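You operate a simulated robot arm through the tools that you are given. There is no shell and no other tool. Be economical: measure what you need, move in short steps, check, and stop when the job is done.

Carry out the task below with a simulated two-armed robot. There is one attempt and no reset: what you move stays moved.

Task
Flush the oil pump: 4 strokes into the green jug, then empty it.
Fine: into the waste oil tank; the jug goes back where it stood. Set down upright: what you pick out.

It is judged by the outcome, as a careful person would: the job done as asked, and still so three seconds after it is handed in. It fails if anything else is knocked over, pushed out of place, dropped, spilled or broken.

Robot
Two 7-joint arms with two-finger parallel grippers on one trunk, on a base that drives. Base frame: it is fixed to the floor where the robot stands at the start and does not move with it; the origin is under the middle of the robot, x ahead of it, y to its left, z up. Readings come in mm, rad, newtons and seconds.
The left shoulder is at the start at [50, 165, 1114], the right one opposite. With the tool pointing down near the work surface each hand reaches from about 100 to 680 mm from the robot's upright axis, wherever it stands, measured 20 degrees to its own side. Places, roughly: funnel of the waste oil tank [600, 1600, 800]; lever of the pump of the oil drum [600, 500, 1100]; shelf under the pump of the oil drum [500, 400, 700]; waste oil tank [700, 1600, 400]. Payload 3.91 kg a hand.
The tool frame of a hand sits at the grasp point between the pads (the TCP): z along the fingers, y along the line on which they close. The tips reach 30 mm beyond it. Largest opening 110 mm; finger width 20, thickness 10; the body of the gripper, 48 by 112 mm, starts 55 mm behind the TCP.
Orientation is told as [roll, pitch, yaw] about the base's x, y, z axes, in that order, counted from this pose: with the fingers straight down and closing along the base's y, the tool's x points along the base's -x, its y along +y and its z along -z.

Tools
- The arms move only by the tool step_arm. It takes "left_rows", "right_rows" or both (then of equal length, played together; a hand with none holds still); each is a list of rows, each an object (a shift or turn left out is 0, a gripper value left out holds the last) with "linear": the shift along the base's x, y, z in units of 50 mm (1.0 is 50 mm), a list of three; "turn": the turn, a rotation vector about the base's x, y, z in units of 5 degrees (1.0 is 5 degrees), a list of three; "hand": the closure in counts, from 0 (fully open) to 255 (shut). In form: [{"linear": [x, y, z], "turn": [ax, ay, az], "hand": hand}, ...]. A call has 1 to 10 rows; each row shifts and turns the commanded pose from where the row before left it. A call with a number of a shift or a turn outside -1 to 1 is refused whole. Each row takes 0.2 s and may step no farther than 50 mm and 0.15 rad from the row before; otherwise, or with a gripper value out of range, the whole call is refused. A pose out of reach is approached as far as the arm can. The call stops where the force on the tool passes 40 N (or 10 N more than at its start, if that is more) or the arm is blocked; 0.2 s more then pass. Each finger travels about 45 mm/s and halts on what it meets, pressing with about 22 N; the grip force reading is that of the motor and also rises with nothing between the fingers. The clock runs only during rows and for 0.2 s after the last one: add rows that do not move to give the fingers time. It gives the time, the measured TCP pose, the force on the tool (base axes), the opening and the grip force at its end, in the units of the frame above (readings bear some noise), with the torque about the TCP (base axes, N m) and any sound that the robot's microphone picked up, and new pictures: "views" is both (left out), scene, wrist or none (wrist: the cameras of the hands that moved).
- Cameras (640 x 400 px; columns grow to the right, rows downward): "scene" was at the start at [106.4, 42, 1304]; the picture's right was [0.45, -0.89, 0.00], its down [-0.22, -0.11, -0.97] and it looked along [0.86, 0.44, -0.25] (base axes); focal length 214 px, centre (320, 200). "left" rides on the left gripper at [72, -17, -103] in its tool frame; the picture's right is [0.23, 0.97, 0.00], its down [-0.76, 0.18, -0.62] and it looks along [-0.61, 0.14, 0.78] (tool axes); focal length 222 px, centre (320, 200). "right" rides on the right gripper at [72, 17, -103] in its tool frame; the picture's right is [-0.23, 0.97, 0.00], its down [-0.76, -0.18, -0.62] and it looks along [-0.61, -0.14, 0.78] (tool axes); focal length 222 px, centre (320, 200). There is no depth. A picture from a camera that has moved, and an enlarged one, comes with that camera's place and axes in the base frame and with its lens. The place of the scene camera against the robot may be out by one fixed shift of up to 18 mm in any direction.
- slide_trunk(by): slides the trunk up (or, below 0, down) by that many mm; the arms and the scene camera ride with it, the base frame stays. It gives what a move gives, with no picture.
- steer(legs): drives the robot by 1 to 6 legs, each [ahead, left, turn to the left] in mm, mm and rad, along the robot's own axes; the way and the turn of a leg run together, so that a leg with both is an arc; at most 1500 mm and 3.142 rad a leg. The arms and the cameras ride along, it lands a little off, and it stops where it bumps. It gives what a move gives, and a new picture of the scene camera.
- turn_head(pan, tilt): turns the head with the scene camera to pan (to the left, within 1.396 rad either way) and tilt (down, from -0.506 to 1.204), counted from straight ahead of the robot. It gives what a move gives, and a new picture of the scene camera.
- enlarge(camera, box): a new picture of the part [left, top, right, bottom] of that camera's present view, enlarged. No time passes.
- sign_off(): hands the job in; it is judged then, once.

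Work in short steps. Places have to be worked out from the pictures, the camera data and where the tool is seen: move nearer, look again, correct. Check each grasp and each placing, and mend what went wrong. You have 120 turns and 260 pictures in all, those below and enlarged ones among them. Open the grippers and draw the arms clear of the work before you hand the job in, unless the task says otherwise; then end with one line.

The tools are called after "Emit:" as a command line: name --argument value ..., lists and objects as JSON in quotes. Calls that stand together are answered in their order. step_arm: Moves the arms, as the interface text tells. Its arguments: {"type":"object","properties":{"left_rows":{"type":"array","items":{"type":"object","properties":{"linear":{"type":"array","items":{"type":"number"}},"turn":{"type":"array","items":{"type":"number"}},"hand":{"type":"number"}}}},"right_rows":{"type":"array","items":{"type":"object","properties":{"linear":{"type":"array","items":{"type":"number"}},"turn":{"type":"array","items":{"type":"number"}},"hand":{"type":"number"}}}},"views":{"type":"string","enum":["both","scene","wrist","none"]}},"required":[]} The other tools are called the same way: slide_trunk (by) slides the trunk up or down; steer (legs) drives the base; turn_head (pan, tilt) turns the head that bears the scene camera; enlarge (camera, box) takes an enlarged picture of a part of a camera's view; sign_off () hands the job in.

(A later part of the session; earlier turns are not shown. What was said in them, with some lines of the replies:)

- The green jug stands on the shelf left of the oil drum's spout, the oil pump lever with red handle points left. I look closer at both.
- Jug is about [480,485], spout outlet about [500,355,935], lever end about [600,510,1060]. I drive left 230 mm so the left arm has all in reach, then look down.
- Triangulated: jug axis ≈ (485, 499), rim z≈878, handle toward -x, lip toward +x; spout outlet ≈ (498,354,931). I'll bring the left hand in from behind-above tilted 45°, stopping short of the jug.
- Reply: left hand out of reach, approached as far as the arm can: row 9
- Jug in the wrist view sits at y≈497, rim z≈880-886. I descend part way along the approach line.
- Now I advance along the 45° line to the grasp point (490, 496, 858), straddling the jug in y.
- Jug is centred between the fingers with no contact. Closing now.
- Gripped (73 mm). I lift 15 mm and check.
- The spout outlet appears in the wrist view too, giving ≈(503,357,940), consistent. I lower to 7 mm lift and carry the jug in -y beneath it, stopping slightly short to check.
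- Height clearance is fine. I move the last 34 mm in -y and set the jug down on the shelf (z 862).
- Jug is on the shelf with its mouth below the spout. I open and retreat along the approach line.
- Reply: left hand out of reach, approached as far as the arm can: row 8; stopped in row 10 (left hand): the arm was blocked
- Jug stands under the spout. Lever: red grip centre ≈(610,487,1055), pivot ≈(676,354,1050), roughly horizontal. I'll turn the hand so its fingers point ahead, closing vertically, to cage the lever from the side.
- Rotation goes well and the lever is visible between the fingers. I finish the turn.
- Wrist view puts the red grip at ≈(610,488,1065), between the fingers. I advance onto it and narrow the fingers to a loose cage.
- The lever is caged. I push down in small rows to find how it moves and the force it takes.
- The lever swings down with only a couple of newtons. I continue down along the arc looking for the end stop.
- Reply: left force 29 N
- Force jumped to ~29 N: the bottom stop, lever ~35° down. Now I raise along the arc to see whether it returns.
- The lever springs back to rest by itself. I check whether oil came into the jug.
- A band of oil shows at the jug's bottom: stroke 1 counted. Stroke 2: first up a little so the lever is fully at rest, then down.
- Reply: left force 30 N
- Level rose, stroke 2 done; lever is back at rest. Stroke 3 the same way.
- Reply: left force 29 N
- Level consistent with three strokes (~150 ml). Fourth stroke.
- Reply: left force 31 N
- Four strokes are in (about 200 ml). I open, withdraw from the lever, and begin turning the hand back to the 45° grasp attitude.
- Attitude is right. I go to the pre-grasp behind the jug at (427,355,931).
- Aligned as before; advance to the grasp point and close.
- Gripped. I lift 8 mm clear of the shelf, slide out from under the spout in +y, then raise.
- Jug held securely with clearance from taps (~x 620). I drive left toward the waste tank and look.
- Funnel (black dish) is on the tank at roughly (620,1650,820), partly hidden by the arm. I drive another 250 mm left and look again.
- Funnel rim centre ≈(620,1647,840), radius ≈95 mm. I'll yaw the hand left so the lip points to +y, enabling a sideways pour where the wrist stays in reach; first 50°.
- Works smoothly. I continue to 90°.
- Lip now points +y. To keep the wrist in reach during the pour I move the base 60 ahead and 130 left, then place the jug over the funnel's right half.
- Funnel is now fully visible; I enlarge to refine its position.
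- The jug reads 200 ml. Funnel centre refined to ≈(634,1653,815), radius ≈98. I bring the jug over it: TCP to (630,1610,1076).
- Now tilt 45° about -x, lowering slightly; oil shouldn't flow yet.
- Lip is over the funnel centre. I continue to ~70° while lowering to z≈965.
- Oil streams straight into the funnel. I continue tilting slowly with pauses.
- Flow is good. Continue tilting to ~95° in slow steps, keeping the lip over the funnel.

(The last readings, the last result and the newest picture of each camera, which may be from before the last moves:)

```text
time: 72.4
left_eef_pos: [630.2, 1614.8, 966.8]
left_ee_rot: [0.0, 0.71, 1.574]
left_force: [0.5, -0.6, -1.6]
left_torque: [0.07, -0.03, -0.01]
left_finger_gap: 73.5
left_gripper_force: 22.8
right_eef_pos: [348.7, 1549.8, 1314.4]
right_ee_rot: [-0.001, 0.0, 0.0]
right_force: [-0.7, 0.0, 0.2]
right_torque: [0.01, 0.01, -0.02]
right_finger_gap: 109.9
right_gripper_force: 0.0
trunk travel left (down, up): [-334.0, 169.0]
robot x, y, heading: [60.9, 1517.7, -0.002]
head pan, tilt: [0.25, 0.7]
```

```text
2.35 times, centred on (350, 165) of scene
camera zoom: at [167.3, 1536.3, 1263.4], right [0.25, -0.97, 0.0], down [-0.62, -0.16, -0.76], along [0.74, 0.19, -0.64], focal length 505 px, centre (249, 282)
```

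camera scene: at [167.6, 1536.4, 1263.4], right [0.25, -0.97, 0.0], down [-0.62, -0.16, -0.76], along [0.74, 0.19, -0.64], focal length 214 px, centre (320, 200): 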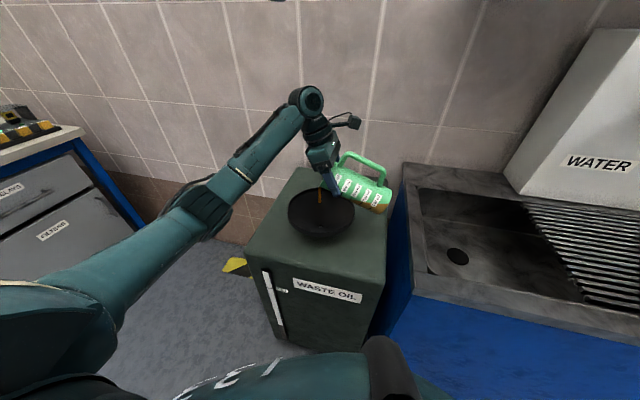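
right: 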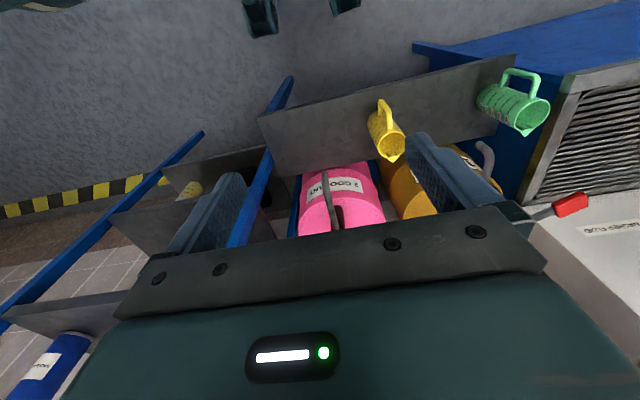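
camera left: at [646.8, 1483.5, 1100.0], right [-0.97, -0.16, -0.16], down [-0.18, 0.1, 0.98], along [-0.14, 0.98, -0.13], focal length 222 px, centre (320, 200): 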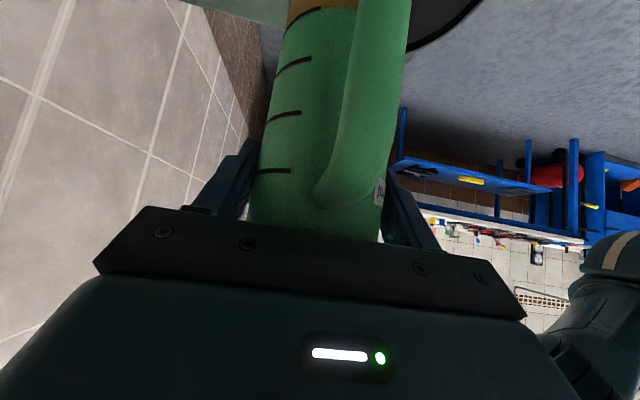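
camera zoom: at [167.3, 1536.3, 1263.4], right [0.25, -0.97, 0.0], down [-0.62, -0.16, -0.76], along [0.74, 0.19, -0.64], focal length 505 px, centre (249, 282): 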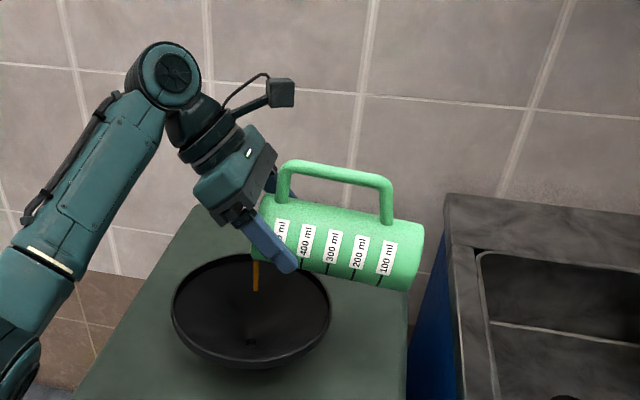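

Nearly empty at ~86°. I go on to ~116°, shifting +y to keep the lip over the centre, and hold to drain.

Emit:
step_arm --left_rows '[{"turn": [-0.8, 0, 0], "linear": [0, 0.08, 0]}, {}, {"turn": [-0.8, 0, 0], "linear": [0, 0.08, 0]}, {"turn": [-0.8, 0, 0], "linear": [0, 0.08, 0]}, {"turn": [-0.8, 0, 0], "linear": [0, 0.08, 0]}, {"turn": [-0.8, 0, 0], "linear": [0, 0.08, 0]}, {"turn": [-1, 0, 0], "linear": [0, 0.08, 0]}, {"turn": [-1, 0, 0], "linear": [0, 0.06, 0]}, {}, {}]' --views "none"

Emit:
enlarge --camera "scene" --box '[260, 80, 440, 250]'

```text
time: 74.6
left_eef_pos: [629.2, 1641.3, 966.6]
left_ee_rot: [0.005, 1.236, 1.578]
left_force: [0.5, 0.0, -1.6]
left_torque: [0.07, -0.01, 0.0]
left_finger_gap: 73.5
left_gripper_force: 21.4
right_eef_pos: [347.3, 1550.0, 1314.8]
right_ee_rot: [-0.001, 0.001, 0.0]
right_force: [0.0, 0.1, 0.0]
right_torque: [0.02, 0.0, 0.02]
right_finger_gap: 109.7
right_gripper_force: 0.0
trunk travel left (down, up): [-334.0, 169.0]
robot x, y, heading: [63.6, 1520.5, -0.001]
head pan, tilt: [0.25, 0.7]
```

```text
2.35 times, centred on (350, 165) of scene
camera zoom: at [167.3, 1536.3, 1263.4], right [0.25, -0.97, 0.0], down [-0.62, -0.16, -0.76], along [0.74, 0.19, -0.64], focal length 505 px, centre (249, 282)
```

zoom: 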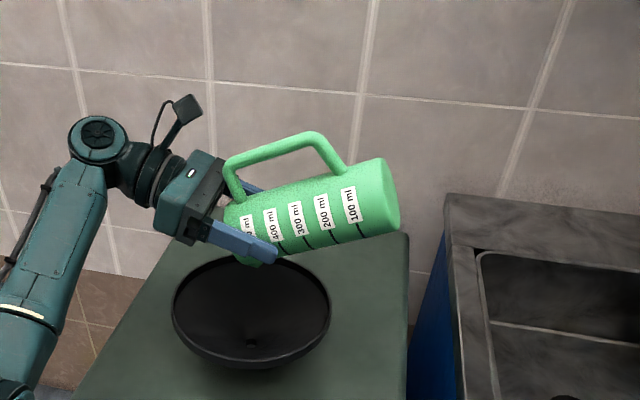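

Stream stopped; jug looks empty. I hold briefly for drips, then tilt back upright while rising.

Emit:
step_arm --left_rows '[{}, {}, {}, {}, {}, {}, {"turn": [1, 0, 0]}, {"turn": [1, 0, 0]}, {"turn": [1, 0, 0], "linear": [0, -0.1, 0]}, {"turn": [1, 0, 0], "linear": [0, -0.1, 0.1]}]' --views "none"

Emit:
step_arm --left_rows '[{"turn": [1, 0, 0], "linear": [0, -0.1, 0.2]}, {"turn": [1, 0, 0], "linear": [0, -0.1, 0.2]}, {"turn": [1, 0, 0], "linear": [0, -0.1, 0.2]}, {"turn": [1, 0, 0], "linear": [0, -0.1, 0.2]}, {"turn": [1, 0, 0], "linear": [0, 0, 0.2]}, {"turn": [1, 0, 0], "linear": [0, 0, 0.2]}, {"turn": [1, 0, 0], "linear": [0, 0, 0.2]}, {"turn": [1, 0, 0], "linear": [0, 0, 0.2]}, {"turn": [1, 0, 0], "linear": [0, 0, 0.2]}, {"turn": [1, 0, 0], "linear": [0, 0, 0.2]}]' --views "none"

Emit:
step_arm --left_rows '[{"turn": [1, 0, 0], "linear": [0, 0, 0.1]}, {"turn": [1, 0, 0]}, {"turn": [1, 0, 0]}, {"turn": [1, 0, 0]}, {"turn": [1, 0, 0]}, {"turn": [1, 0, 0]}, {"turn": [1, 0, 0]}, {"turn": [1, 0, 0]}, {"turn": [1, 0, 0]}, {"turn": [0.1, 0, 0]}]' --views "scene"

Emit:
enlarge --camera "scene" --box '[260, 80, 440, 250]'

```text
time: 76.8
left_eef_pos: [629.3, 1632.2, 971.3]
left_ee_rot: [0.002, 0.883, 1.576]
left_force: [0.1, 0.3, -0.6]
left_torque: [0.12, 0.02, -0.01]
left_finger_gap: 73.3
left_gripper_force: 22.6
right_eef_pos: [347.6, 1549.7, 1314.5]
right_ee_rot: [0.0, -0.001, -0.001]
right_force: [-0.1, 0.8, 0.5]
right_torque: [0.0, 0.02, 0.01]
right_finger_gap: 110.0
right_gripper_force: 0.1
trunk travel left (down, up): [-334.0, 169.0]
robot x, y, heading: [62.6, 1515.0, 0.002]
head pan, tilt: [0.25, 0.7]
```

```text
time: 79.0
left_eef_pos: [629.8, 1612.2, 1073.9]
left_ee_rot: [-0.005, 0.011, 1.575]
left_force: [-0.4, -0.6, -0.3]
left_torque: [0.05, 0.02, 0.0]
left_finger_gap: 73.4
left_gripper_force: 21.9
right_eef_pos: [348.2, 1548.9, 1315.6]
right_ee_rot: [0.0, 0.0, 0.0]
right_force: [-0.8, 0.0, -0.4]
right_torque: [-0.02, 0.04, 0.02]
right_finger_gap: 110.1
right_gripper_force: 0.0
trunk travel left (down, up): [-334.0, 169.0]
robot x, y, heading: [59.8, 1513.5, -0.002]
head pan, tilt: [0.25, 0.7]
```

```text
time: 81.2
left_eef_pos: [629.4, 1611.3, 1076.1]
left_ee_rot: [-0.005, -0.782, 1.575]
left_force: [-1.1, -0.1, -1.9]
left_torque: [-0.02, -0.01, 0.0]
left_finger_gap: 73.4
left_gripper_force: 21.6
right_eef_pos: [347.6, 1549.4, 1313.5]
right_ee_rot: [-0.001, 0.0, -0.001]
right_force: [0.8, 0.4, 1.0]
right_torque: [0.01, 0.0, 0.0]
right_finger_gap: 109.9
right_gripper_force: 0.1
trunk travel left (down, up): [-334.0, 169.0]
robot x, y, heading: [59.8, 1515.5, -0.003]
head pan, tilt: [0.25, 0.7]
camera scene: at [167.4, 1536.4, 1263.4], right [0.25, -0.97, 0.0], down [-0.62, -0.16, -0.76], along [0.74, 0.19, -0.64], focal length 214 px, centre (320, 200)
```

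scene: 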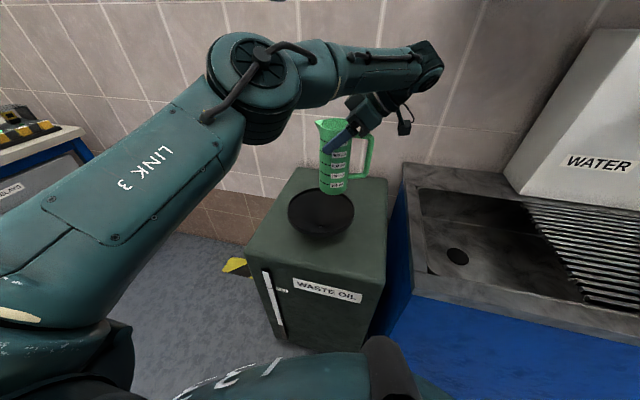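

```text
2.35 times, centred on (350, 165) of scene
camera zoom: at [167.4, 1536.4, 1263.4], right [0.25, -0.97, 0.0], down [-0.62, -0.16, -0.76], along [0.74, 0.19, -0.64], focal length 505 px, centre (249, 282)
```

zoom: 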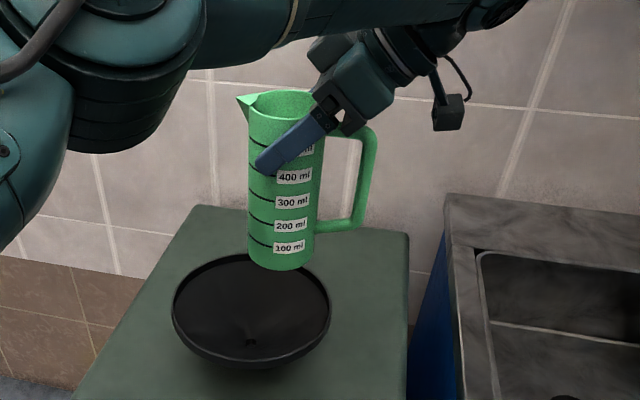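

Jug is empty and upright. I bring the arm back and begin undoing the yaw.

Emit:
step_arm --left_rows '[{"linear": [-0.49, 0.72, 0]}, {"linear": [-0.49, 0.72, 0]}, {"linear": [-0.49, 0.72, 0]}, {"linear": [-0.49, 0.71, 0]}, {"turn": [0, 0, -1]}, {"turn": [0, 0, -1]}, {"turn": [0, 0, -1]}, {"turn": [0, 0, -1]}, {"turn": [0, 0, -1]}, {"turn": [0, 0, -1]}]' --views "none"

Emit:
step_arm --left_rows '[{"turn": [0, 0, -1]}, {"turn": [0, 0, -1]}, {"turn": [0, 0, -1]}, {"turn": [0, 0, -1]}, {"turn": [0, 0, -1]}, {"turn": [0, 0, -1]}, {"turn": [0, 0, -1]}, {"turn": [0, 0, -1]}, {"turn": [0, 0, -1]}, {"turn": [0, 0, -1]}]' --views "none"

Emit:
step_arm --left_rows '[{"turn": [0, 0, -1]}, {"turn": [0, 0, -1]}]' --views "scene"

```text
time: 83.4
left_eef_pos: [532.8, 1755.8, 1077.4]
left_ee_rot: [-0.004, -0.783, 1.048]
left_force: [-0.3, 0.5, -1.3]
left_torque: [0.02, -0.01, -0.02]
left_finger_gap: 73.5
left_gripper_force: 22.3
right_eef_pos: [347.6, 1550.6, 1314.7]
right_ee_rot: [-0.001, 0.001, 0.002]
right_force: [0.5, 0.3, -0.3]
right_torque: [-0.01, 0.0, 0.02]
right_finger_gap: 110.0
right_gripper_force: 0.0
trunk travel left (down, up): [-334.0, 169.0]
robot x, y, heading: [61.2, 1517.7, 0.001]
head pan, tilt: [0.25, 0.7]
```

```text
time: 85.6
left_eef_pos: [531.7, 1754.7, 1077.2]
left_ee_rot: [-0.005, -0.782, 0.175]
left_force: [0.0, -0.1, -1.2]
left_torque: [0.01, -0.03, 0.0]
left_finger_gap: 73.5
left_gripper_force: 22.4
right_eef_pos: [348.5, 1549.7, 1314.4]
right_ee_rot: [0.0, -0.001, 0.001]
right_force: [0.2, 0.3, 0.0]
right_torque: [-0.02, 0.01, -0.01]
right_finger_gap: 109.9
right_gripper_force: 0.1
trunk travel left (down, up): [-334.0, 169.0]
robot x, y, heading: [57.8, 1515.7, -0.002]
head pan, tilt: [0.25, 0.7]
```

```text
time: 86.2
left_eef_pos: [531.3, 1755.7, 1076.9]
left_ee_rot: [-0.006, -0.782, 0.001]
left_force: [-0.2, 0.8, -1.2]
left_torque: [0.01, -0.01, 0.03]
left_finger_gap: 73.4
left_gripper_force: 22.0
right_eef_pos: [348.6, 1550.1, 1315.6]
right_ee_rot: [0.0, -0.001, 0.001]
right_force: [-0.4, -0.8, 0.4]
right_torque: [0.0, 0.02, 0.01]
right_finger_gap: 109.9
right_gripper_force: 0.0
trunk travel left (down, up): [-334.0, 169.0]
robot x, y, heading: [63.2, 1513.9, 0.001]
head pan, tilt: [0.25, 0.7]
camera scene: at [167.3, 1536.4, 1263.4], right [0.25, -0.97, 0.0], down [-0.62, -0.16, -0.76], along [0.74, 0.19, -0.64], focal length 214 px, centre (320, 200)
```

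scene: 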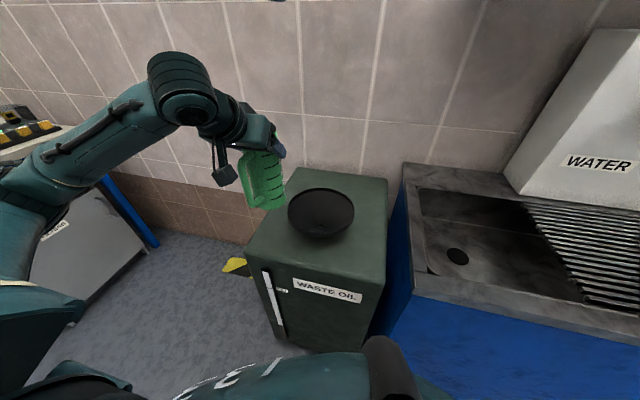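

Now drive back: 62 mm back, then right to y≈235, staging short first.

Emit:
steer --legs '[[-62, 0, 0], [0, -700, 0]]'

```text
time: 93.3
left_eef_pos: [467.9, 1052.5, 1077.4]
left_ee_rot: [-0.006, -0.781, -0.009]
left_force: [-0.4, -0.5, -2.2]
left_torque: [0.01, 0.01, 0.01]
left_finger_gap: 73.4
left_gripper_force: 21.9
right_eef_pos: [283.9, 848.1, 1315.1]
right_ee_rot: [0.0, 0.001, -0.011]
right_force: [-0.1, 0.3, -1.0]
right_torque: [-0.02, -0.03, 0.02]
right_finger_gap: 110.0
right_gripper_force: 0.0
trunk travel left (down, up): [-334.0, 169.0]
robot x, y, heading: [-1.1, 818.1, -0.015]
head pan, tilt: [0.25, 0.7]
camera scene: at [102.2, 837.3, 1263.4], right [0.24, -0.97, 0.0], down [-0.63, -0.15, -0.76], along [0.74, 0.18, -0.64], focal length 214 px, centre (320, 200)
```

scene: 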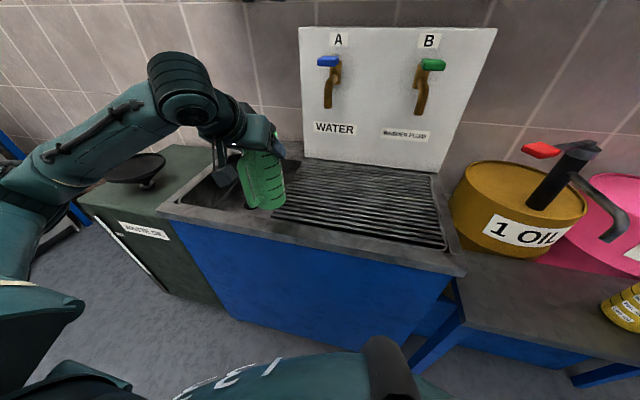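

Clear of taps. Drive the remaining 588 mm right, correcting the small heading error.

Emit:
steer --legs '[[0, -588, 0.012]]'

Emit:
turn_head --pan 0.2 --tilt 0.6

```text
time: 98.9
left_eef_pos: [462.2, 470.8, 1076.6]
left_ee_rot: [-0.005, -0.782, 0.003]
left_force: [-0.5, 0.3, -0.9]
left_torque: [0.0, 0.01, 0.02]
left_finger_gap: 73.2
left_gripper_force: 22.4
right_eef_pos: [279.0, 265.8, 1315.1]
right_ee_rot: [0.0, 0.0, -0.003]
right_force: [0.2, 0.1, 0.8]
right_torque: [0.02, -0.02, 0.03]
right_finger_gap: 109.9
right_gripper_force: 0.1
trunk travel left (down, up): [-334.0, 169.0]
robot x, y, heading: [-8.7, 234.8, -0.001]
head pan, tilt: [0.25, 0.7]
camera scene: at [98.3, 253.3, 1263.4], right [0.25, -0.97, 0.0], down [-0.62, -0.16, -0.76], along [0.74, 0.19, -0.64], focal length 214 px, centre (320, 200)
```

scene: 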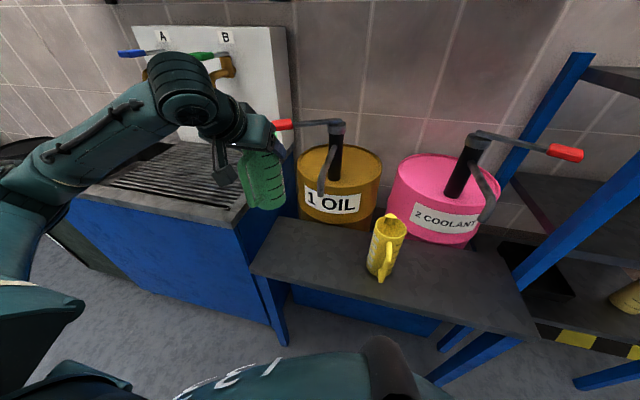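

```text
time: 99.6
left_eef_pos: [463.0, 471.7, 1076.3]
left_ee_rot: [-0.006, -0.781, 0.001]
left_force: [0.4, 0.2, -1.2]
left_torque: [-0.02, -0.04, -0.01]
left_finger_gap: 73.3
left_gripper_force: 21.3
right_eef_pos: [278.2, 266.4, 1315.6]
right_ee_rot: [0.0, -0.001, -0.001]
right_force: [0.6, 0.0, -0.2]
right_torque: [-0.02, 0.04, -0.03]
right_finger_gap: 110.1
right_gripper_force: 0.1
trunk travel left (down, up): [-334.0, 169.0]
robot x, y, heading: [-8.6, 233.6, 0.002]
head pan, tilt: [0.201, 0.6]
camera scene: at [102.5, 250.1, 1272.0], right [0.2, -0.98, 0.0], down [-0.55, -0.11, -0.82], along [0.81, 0.16, -0.57], focal length 214 px, centre (320, 200)
```

scene: 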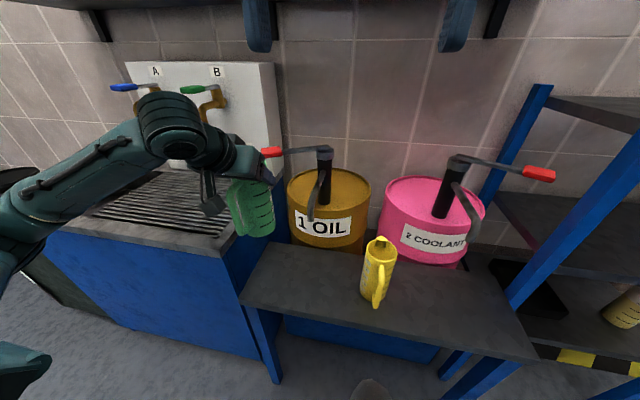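

Target TCP for return is (490,497,863). I descend to 25 mm above and check with an enlarged view.

Emit:
step_arm --left_rows '[{"linear": [0.1, 0.1, -0.9]}, {"linear": [0.15, 0.1, -0.9]}, {"linear": [0.15, 0.15, -0.9]}, {"linear": [0.14, 0.15, -0.9]}, {}]'

Emit:
enlarge --camera "scene" --box '[220, 130, 400, 310]'

```text
time: 100.8
left_eef_pos: [488.9, 497.7, 894.5]
left_ee_rot: [-0.007, -0.783, 0.002]
left_force: [-1.2, -0.1, -1.2]
left_torque: [0.0, -0.01, 0.04]
left_finger_gap: 73.3
left_gripper_force: 22.1
right_eef_pos: [280.2, 264.8, 1316.2]
right_ee_rot: [0.0, 0.001, -0.002]
right_force: [0.5, -0.6, 0.4]
right_torque: [-0.01, 0.02, 0.02]
right_finger_gap: 109.9
right_gripper_force: 0.0
trunk travel left (down, up): [-334.0, 169.0]
robot x, y, heading: [-12.7, 233.9, -0.002]
head pan, tilt: [0.201, 0.6]
camera scene: at [102.5, 250.0, 1272.1], right [0.2, -0.98, 0.0], down [-0.55, -0.11, -0.83], along [0.81, 0.16, -0.56], focal length 214 px, centre (320, 200)
camera left: at [363.9, 479.9, 916.8], right [-0.16, 0.97, -0.16], down [0.1, 0.18, 0.98], along [0.98, 0.14, -0.13], focal length 222 px, centre (320, 200)
```

scene: 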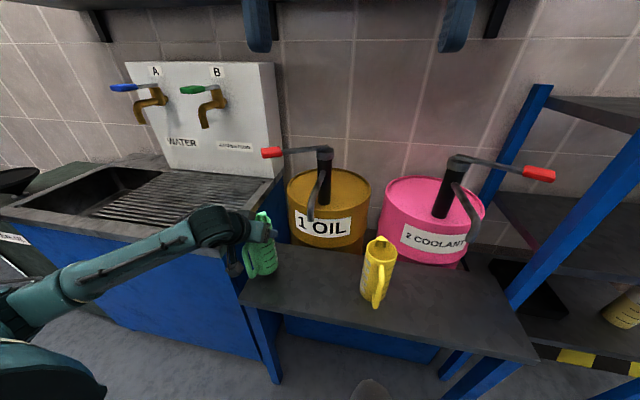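
left: 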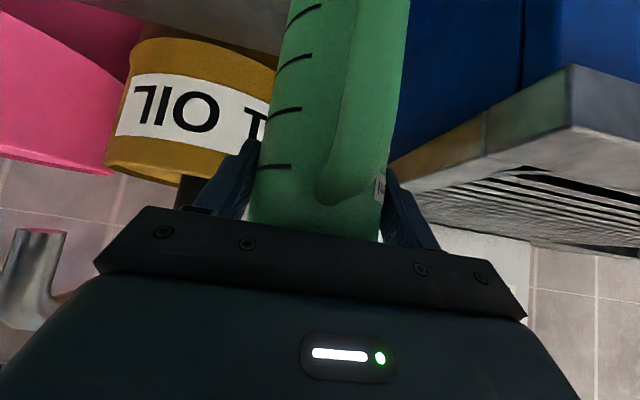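

```text
2.22 times, centred on (310, 220) of scene
camera zoom: at [102.5, 250.0, 1272.1], right [0.2, -0.98, 0.0], down [-0.55, -0.11, -0.83], along [0.81, 0.16, -0.56], focal length 477 px, centre (342, 156)
```

zoom: 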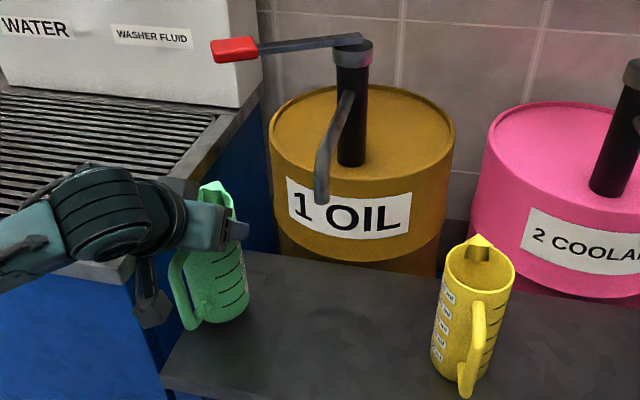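

Landmarks agree with before (spout at 496,355). Lower 29 mm, then the last few mm gently.

Emit:
step_arm --left_rows '[{"linear": [0.02, 0, -0.3]}, {"linear": [0, 0, -0.28]}, {"linear": [0, 0, -0.03]}, {"linear": [0, 0, -0.02]}, {}]' --views "wrist"

Emit:
enlarge --camera "scene" --box '[220, 200, 310, 310]'

```text
time: 102.0
left_eef_pos: [490.6, 496.7, 865.5]
left_ee_rot: [-0.004, -0.783, 0.003]
left_force: [0.9, -0.4, 0.5]
left_torque: [0.0, 0.02, 0.01]
left_finger_gap: 73.5
left_gripper_force: 22.1
right_eef_pos: [279.5, 266.7, 1314.6]
right_ee_rot: [-0.001, 0.001, -0.001]
right_force: [-0.5, 0.1, 0.0]
right_torque: [-0.01, 0.02, 0.02]
right_finger_gap: 110.0
right_gripper_force: 0.0
trunk travel left (down, up): [-334.0, 169.0]
robot x, y, heading: [-9.2, 234.2, 0.001]
head pan, tilt: [0.201, 0.6]
camera left: at [365.8, 480.0, 887.5], right [-0.16, 0.97, -0.16], down [0.1, 0.18, 0.98], along [0.98, 0.14, -0.13], focal length 222 px, centre (320, 200)
```

left: 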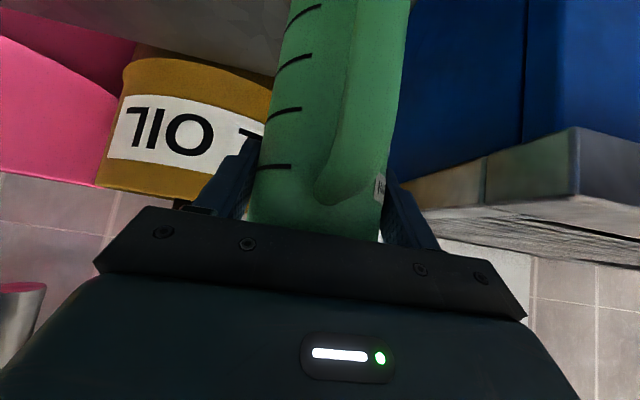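

```text
3.64 times, centred on (265, 255) of scene
camera zoom: at [102.5, 249.9, 1272.1], right [0.2, -0.98, 0.0], down [-0.55, -0.11, -0.83], along [0.81, 0.16, -0.56], focal length 780 px, centre (520, 0)
```

zoom: 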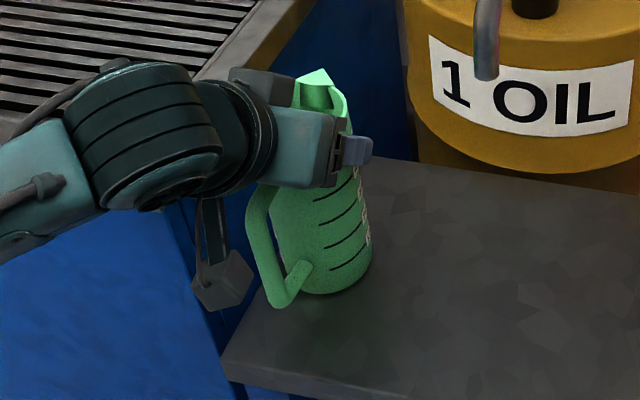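

Contact seems just starting. I lower 2 mm more to confirm.

Emit:
step_arm --left_rows '[{"linear": [0, 0, -0.04]}, {}]' --views "none"

```text
time: 102.6
left_eef_pos: [490.5, 496.8, 865.1]
left_ee_rot: [-0.003, -0.787, 0.002]
left_force: [-1.3, 0.8, 9.7]
left_torque: [0.26, 0.56, -0.03]
left_finger_gap: 73.2
left_gripper_force: 22.2
right_eef_pos: [279.4, 265.9, 1315.0]
right_ee_rot: [0.0, 0.002, -0.001]
right_force: [0.3, 0.0, 0.6]
right_torque: [-0.04, -0.01, 0.0]
right_finger_gap: 110.2
right_gripper_force: 0.1
trunk travel left (down, up): [-334.0, 169.0]
robot x, y, heading: [-7.9, 232.8, -0.004]
head pan, tilt: [0.201, 0.6]
```

Firm contact (9.7 N). I open and retreat along the approach line.

Emit:
step_arm --left_rows '[{"linear": [0, 0, 0.03]}, {"hand": 0}, {}, {}, {}, {"linear": [-0.3, 0, 0.3]}, {"linear": [-0.5, 0, 0.5]}, {"linear": [-0.5, 0, 0.5]}, {"linear": [0, 0, 0.6]}, {"linear": [0, 0, 0.6]}]'

Emit:
enlarge --camera "scene" --box '[220, 130, 400, 310]'

```text
time: 104.8
left_eef_pos: [426.5, 496.6, 991.9]
left_ee_rot: [-0.004, -0.781, 0.0]
left_force: [1.4, -0.7, 0.0]
left_torque: [-0.01, -0.01, -0.03]
left_finger_gap: 109.8
left_gripper_force: 0.2
right_eef_pos: [279.5, 265.6, 1314.8]
right_ee_rot: [0.0, -0.001, -0.002]
right_force: [0.0, -0.1, 0.3]
right_torque: [0.02, 0.03, -0.04]
right_finger_gap: 110.0
right_gripper_force: 0.0
trunk travel left (down, up): [-334.0, 169.0]
robot x, y, heading: [-10.4, 233.2, -0.007]
head pan, tilt: [0.201, 0.6]
camera scene: at [102.4, 249.9, 1272.1], right [0.2, -0.98, 0.0], down [-0.55, -0.11, -0.83], along [0.81, 0.16, -0.56], focal length 214 px, centre (320, 200)
camera left: at [299.9, 479.2, 1014.7], right [-0.16, 0.97, -0.16], down [0.1, 0.18, 0.98], along [0.98, 0.14, -0.13], focal length 222 px, centre (320, 200)
```

scene: 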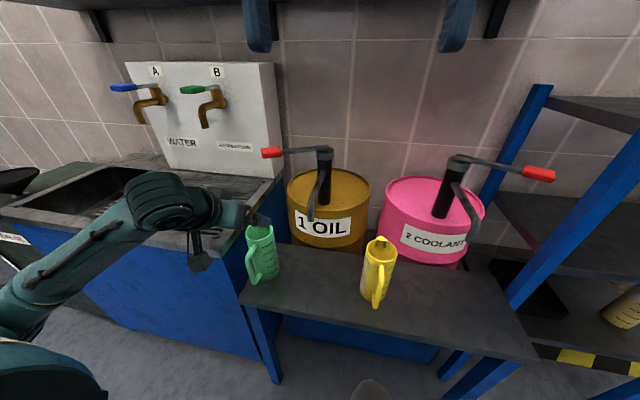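
left: 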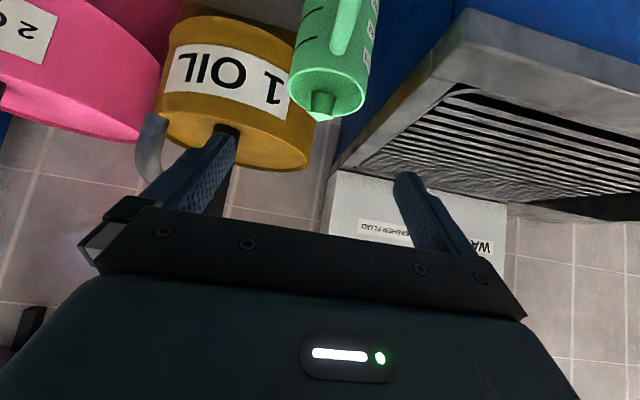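

```text
2.22 times, centred on (310, 220) of scene
camera zoom: at [102.4, 249.9, 1272.1], right [0.2, -0.98, 0.0], down [-0.55, -0.11, -0.83], along [0.81, 0.16, -0.56], focal length 477 px, centre (342, 156)
```

zoom: 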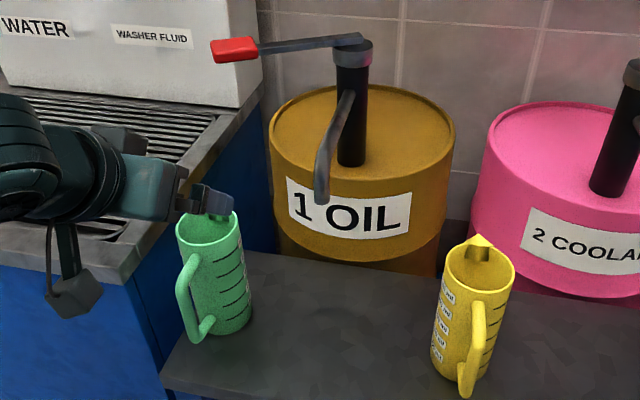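

Jug stands upright, empty, at its original spot; everything else undisturbed. I raise the arm clear.

Emit:
step_arm --left_rows '[{"linear": [0, 0.2, 0.9]}, {"linear": [0, 0.2, 0.9]}, {"linear": [0, 0.2, 0.9]}, {"linear": [0, 0.2, 0.9]}, {}]' --views "scene"

Emit:
enlarge --camera "scene" --box '[220, 200, 310, 310]'

```text
time: 106.0
left_eef_pos: [425.2, 536.0, 1169.9]
left_ee_rot: [-0.005, -0.78, 0.003]
left_force: [-0.3, -0.5, 0.2]
left_torque: [0.02, 0.03, 0.01]
left_finger_gap: 110.0
left_gripper_force: 0.1
right_eef_pos: [280.1, 265.3, 1314.7]
right_ee_rot: [0.0, 0.0, -0.002]
right_force: [-0.5, -0.6, 0.2]
right_torque: [-0.01, 0.01, 0.01]
right_finger_gap: 110.0
right_gripper_force: 0.1
trunk travel left (down, up): [-334.0, 169.0]
robot x, y, heading: [-5.0, 231.3, -0.006]
head pan, tilt: [0.201, 0.6]
camera scene: at [102.5, 250.1, 1272.1], right [0.2, -0.98, 0.0], down [-0.55, -0.11, -0.82], along [0.81, 0.16, -0.57], focal length 214 px, centre (320, 200)
```

scene: 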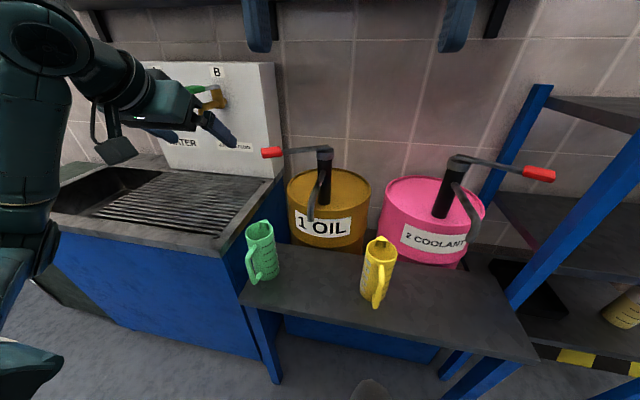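

```text
3.64 times, centred on (265, 255) of scene
camera zoom: at [102.5, 250.1, 1272.1], right [0.2, -0.98, 0.0], down [-0.55, -0.11, -0.82], along [0.81, 0.16, -0.57], focal length 780 px, centre (520, 0)
```

zoom: 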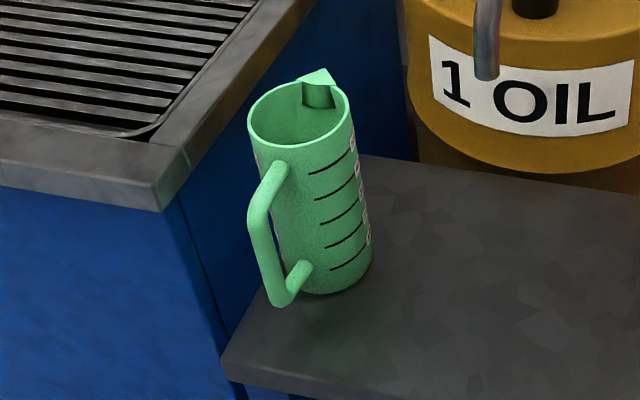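

All is in place; handing in.

Emit:
sign_off

```text
The job is handed in.
```

I pumped 4 full strokes (200 ml on the scale) into the green jug and emptied it into the waste oil tank's funnel. The jug is back upright where it stood, and I saw no spill and nothing else moved.
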